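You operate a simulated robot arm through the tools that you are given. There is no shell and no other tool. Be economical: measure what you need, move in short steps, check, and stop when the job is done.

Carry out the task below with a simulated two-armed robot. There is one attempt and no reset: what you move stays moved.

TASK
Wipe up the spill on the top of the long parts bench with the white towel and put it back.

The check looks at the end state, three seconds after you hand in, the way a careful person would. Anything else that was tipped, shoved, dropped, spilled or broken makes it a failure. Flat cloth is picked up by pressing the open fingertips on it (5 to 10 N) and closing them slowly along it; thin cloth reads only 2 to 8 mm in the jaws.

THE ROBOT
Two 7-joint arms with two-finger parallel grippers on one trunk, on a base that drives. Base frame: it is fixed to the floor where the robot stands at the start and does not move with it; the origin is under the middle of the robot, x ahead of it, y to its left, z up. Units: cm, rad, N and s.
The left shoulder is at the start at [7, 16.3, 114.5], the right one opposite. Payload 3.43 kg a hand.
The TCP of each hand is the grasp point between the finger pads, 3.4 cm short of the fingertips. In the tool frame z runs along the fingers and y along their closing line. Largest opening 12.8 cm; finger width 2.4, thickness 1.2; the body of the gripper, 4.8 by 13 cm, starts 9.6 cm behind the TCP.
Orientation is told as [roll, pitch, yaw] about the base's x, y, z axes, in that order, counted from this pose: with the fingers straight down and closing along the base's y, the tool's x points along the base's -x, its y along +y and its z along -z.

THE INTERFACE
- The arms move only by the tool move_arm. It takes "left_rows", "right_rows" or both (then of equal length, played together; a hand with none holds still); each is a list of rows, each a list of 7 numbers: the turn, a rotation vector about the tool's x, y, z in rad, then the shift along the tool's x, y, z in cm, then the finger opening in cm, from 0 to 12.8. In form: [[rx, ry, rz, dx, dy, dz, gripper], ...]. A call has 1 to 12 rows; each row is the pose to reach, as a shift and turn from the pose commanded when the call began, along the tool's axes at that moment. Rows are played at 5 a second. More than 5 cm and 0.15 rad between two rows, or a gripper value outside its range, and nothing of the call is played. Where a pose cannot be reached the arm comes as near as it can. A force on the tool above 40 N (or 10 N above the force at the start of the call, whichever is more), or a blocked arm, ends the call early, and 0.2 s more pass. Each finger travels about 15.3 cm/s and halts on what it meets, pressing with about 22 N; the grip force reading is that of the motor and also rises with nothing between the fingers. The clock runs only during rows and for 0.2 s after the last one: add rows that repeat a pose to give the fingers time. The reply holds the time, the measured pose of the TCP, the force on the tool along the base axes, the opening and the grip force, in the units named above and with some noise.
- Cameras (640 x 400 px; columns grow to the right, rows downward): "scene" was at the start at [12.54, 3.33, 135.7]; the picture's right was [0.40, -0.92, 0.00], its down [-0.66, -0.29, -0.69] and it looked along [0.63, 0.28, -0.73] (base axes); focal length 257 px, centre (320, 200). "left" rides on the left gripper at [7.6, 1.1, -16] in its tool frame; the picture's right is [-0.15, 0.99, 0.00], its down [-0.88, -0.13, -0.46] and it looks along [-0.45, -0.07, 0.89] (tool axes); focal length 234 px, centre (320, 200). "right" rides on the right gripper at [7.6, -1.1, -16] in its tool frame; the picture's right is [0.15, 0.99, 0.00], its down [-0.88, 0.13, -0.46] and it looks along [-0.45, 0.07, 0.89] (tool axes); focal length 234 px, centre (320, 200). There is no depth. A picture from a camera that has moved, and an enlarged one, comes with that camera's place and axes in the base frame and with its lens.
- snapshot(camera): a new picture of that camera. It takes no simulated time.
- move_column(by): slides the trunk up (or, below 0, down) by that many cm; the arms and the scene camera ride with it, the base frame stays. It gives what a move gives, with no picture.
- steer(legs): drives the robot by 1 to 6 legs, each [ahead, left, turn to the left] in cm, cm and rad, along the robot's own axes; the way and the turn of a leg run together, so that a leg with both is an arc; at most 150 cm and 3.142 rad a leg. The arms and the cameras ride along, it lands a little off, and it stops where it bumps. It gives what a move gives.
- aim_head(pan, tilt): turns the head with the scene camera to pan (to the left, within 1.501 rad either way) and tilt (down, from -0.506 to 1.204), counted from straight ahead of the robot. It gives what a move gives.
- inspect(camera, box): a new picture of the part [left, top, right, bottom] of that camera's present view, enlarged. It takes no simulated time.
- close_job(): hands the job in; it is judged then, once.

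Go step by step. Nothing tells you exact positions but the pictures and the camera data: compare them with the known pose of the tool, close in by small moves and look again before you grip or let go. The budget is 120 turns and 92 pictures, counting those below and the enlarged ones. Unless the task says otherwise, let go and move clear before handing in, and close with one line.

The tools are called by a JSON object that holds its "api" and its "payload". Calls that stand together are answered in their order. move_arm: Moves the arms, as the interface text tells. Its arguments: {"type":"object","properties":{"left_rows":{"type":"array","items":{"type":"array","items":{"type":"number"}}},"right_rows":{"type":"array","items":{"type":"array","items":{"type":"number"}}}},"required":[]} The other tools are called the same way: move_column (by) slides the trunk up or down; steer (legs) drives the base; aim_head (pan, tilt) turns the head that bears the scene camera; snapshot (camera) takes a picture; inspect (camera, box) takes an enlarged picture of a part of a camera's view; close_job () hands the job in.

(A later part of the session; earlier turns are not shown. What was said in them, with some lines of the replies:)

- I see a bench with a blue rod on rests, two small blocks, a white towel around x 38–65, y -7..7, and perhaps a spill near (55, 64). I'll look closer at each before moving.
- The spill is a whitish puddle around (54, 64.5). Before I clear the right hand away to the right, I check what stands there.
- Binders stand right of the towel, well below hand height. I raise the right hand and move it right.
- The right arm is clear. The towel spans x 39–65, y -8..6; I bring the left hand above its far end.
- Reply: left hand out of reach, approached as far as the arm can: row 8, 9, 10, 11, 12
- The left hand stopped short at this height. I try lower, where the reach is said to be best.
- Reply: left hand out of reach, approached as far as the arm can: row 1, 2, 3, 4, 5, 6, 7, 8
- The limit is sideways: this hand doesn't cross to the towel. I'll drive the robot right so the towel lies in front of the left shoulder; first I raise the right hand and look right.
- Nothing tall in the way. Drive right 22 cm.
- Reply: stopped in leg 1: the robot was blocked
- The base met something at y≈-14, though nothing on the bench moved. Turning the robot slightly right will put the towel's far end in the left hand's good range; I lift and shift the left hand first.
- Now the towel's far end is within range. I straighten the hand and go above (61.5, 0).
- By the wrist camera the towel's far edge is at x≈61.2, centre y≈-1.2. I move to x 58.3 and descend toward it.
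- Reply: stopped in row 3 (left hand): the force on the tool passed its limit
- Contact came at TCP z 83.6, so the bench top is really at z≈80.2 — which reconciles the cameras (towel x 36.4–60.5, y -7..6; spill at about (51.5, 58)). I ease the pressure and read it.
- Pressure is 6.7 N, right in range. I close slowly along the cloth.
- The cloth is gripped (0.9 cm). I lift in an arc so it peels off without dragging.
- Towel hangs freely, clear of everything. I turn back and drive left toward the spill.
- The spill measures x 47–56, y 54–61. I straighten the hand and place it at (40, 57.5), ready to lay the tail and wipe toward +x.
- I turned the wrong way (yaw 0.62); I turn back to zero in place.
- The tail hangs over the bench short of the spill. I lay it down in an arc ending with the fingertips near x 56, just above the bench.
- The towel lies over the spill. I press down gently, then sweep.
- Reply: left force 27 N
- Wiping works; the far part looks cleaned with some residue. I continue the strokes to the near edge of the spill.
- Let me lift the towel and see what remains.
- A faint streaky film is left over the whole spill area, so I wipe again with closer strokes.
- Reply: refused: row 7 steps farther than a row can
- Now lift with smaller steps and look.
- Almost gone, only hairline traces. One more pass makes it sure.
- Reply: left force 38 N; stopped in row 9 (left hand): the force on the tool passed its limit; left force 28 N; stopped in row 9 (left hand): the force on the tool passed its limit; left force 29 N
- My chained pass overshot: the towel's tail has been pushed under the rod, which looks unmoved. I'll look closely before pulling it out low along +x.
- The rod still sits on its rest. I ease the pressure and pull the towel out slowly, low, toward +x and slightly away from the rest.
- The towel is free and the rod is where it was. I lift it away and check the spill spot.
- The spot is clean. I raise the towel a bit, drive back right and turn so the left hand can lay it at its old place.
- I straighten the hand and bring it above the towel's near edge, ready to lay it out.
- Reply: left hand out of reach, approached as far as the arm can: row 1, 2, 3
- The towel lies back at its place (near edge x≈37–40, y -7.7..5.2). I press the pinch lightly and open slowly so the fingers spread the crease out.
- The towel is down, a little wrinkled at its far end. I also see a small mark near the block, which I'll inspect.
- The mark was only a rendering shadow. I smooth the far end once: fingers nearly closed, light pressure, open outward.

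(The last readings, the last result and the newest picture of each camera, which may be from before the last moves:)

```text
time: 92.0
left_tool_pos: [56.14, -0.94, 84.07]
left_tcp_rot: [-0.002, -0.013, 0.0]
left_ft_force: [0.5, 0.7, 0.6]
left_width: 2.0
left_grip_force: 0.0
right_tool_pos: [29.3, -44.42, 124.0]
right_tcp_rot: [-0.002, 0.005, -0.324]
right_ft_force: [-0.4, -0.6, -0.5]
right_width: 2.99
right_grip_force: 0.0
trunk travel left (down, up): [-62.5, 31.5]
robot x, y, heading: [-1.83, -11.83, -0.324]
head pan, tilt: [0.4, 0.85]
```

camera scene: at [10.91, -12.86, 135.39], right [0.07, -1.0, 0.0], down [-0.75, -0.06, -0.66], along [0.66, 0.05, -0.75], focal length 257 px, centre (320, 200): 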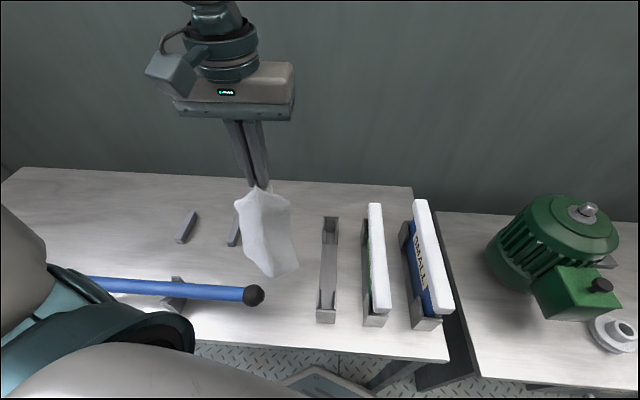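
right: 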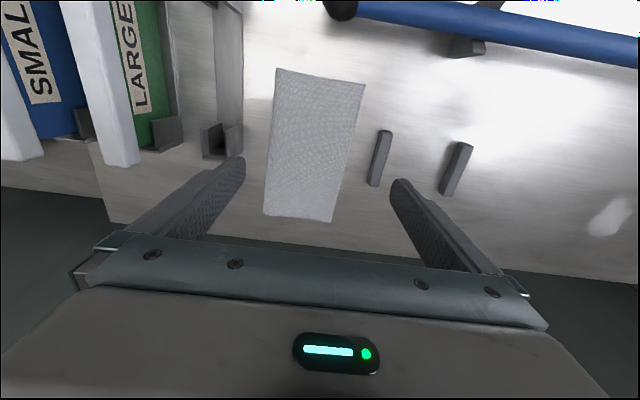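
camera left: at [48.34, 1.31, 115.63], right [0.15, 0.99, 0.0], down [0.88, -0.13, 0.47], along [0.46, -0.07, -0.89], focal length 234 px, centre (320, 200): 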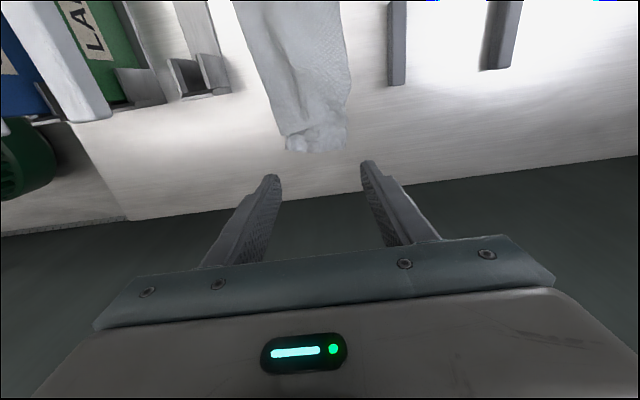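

{"api": "move_arm", "payload": {"left_rows": [[0, 0, 0, 0, 0, 0.35, 2], [0, 0, 0, 0, 0, 0.4, 2.8], [0, 0, 0, 0, 0, 0.4, 3.6], [0, 0, 0, 0, 0, 0.4, 4.4], [0, 0, 0, 0, 0, 0.4, 5.2], [0, 0, 0, 0, 0, 0.4, 6], [0, 0, 0, 0, 0, 0.4, 6.8], [0, 0, 0, 0, 0, 0.4, 7.6], [0, 0, 0, 0, 0, 0.4, 8.4], [0, 0, 0, 0, 0, 0.4, 8.6], [0, 0, 0, 0, 0, 0.4, 8.6]]}}

{"api": "move_arm", "payload": {"left_rows": [[0, 0, 0, 0, 0, -1, 8.6], [0, 0, 0, 0, 0, -4, 8.6], [0, 0, 0, 0, 0, -8, 8.6], [0, 0, 0, 0, 0, -12, 8.6], [0, 0, 0, 0, 0, -16, 8.6], [0, 0, 0, 0, 0, -20, 8.6], [0, 0, 0, 0, 0, -20, 8.6]]}}

{"api": "inspect", "payload": {"camera": "scene", "box": [200, 150, 400, 310]}}

{"api": "snapshot", "payload": {"camera": "left"}}

```text
time: 94.5
left_tool_pos: [56.03, -0.92, 83.77]
left_tcp_rot: [-0.003, -0.013, -0.001]
left_ft_force: [-0.2, 1.0, 5.1]
left_width: 8.5
left_grip_force: 0.0
right_tool_pos: [29.35, -44.43, 124.01]
right_tcp_rot: [-0.002, 0.003, -0.324]
right_ft_force: [0.0, -1.1, 0.0]
right_width: 2.99
right_grip_force: 0.1
trunk travel left (down, up): [-62.5, 31.5]
robot x, y, heading: [-1.7, -12.17, -0.324]
head pan, tilt: [0.4, 0.85]
```

```text
time: 96.0
left_tool_pos: [55.84, -0.75, 103.56]
left_tcp_rot: [-0.002, -0.011, 0.0]
left_ft_force: [0.0, -0.7, -0.2]
left_width: 8.57
left_grip_force: 0.0
right_tool_pos: [29.41, -44.37, 123.88]
right_tcp_rot: [-0.001, 0.006, -0.324]
right_ft_force: [0.2, 0.5, -0.1]
right_width: 2.99
right_grip_force: 0.0
trunk travel left (down, up): [-62.5, 31.5]
robot x, y, heading: [-1.68, -11.94, -0.324]
head pan, tilt: [0.4, 0.85]
```

```text
2.50 times, centred on (300, 230) of scene
camera zoom: at [10.95, -12.84, 135.38], right [0.07, -1.0, 0.0], down [-0.75, -0.06, -0.66], along [0.66, 0.05, -0.75], focal length 643 px, centre (370, 125)
```

zoom: 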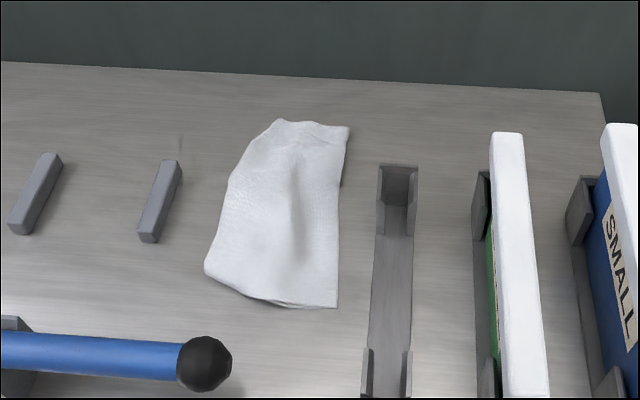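

```text
30 pictures are left
camera left: at [47.95, 0.34, 119.43], right [0.15, 0.99, 0.0], down [0.88, -0.13, 0.47], along [0.46, -0.07, -0.88], focal length 234 px, centre (320, 200)
```

left: 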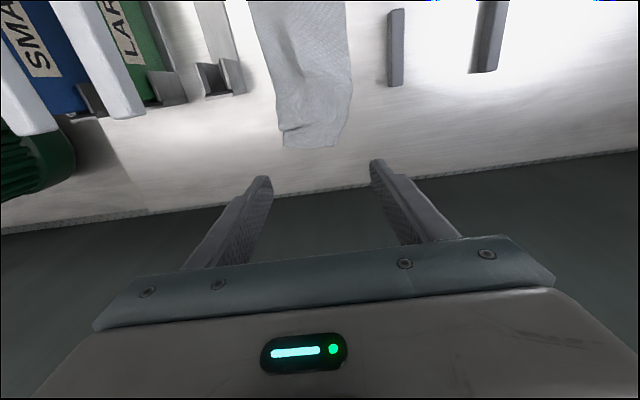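

{"api": "inspect", "payload": {"camera": "scene", "box": [204, 180, 300, 240]}}

{"api": "snapshot", "payload": {"camera": "scene"}}

```text
6.67 times, centred on (252, 210) of scene
camera zoom: at [10.95, -12.84, 135.38], right [0.07, -1.0, 0.0], down [-0.75, -0.06, -0.66], along [0.66, 0.05, -0.75], focal length 1715 px, centre (773, 133)
```

zoom: 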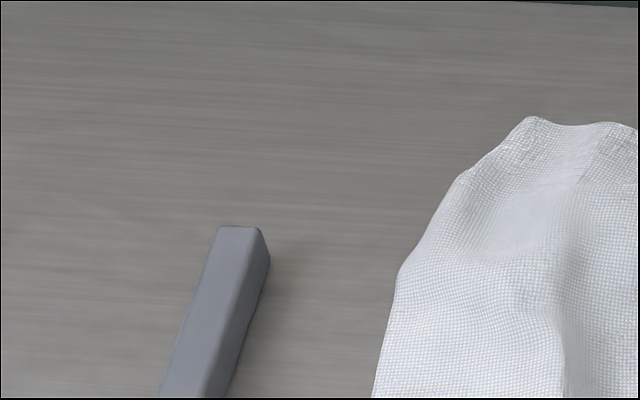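

```text
28 pictures are left
camera scene: at [10.95, -12.84, 135.38], right [0.07, -1.0, 0.0], down [-0.75, -0.06, -0.66], along [0.66, 0.05, -0.75], focal length 257 px, centre (320, 200)
```

scene: 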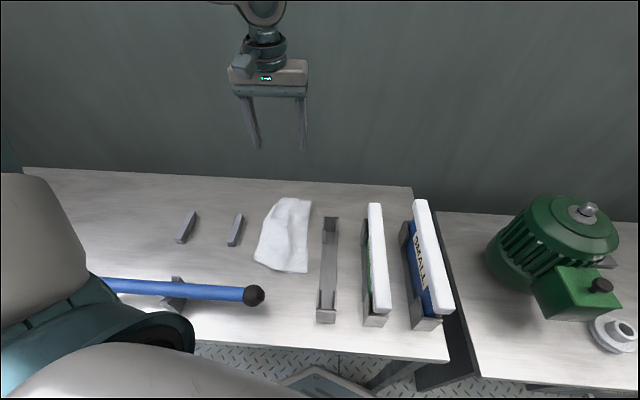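

The bench is clean, the towel lies back within about a centimetre of its old spot, the rod, blocks and binders look unmoved, and both hands are clear. Handing in.

{"api": "close_job", "payload": {}}

```text
The job is handed in.
```

The spill is wiped up and the towel is back at its place on the bench, about a centimetre off and slightly wrinkled. The last wiping pass briefly pushed it under the rod, but the rod and everything else look unmoved.
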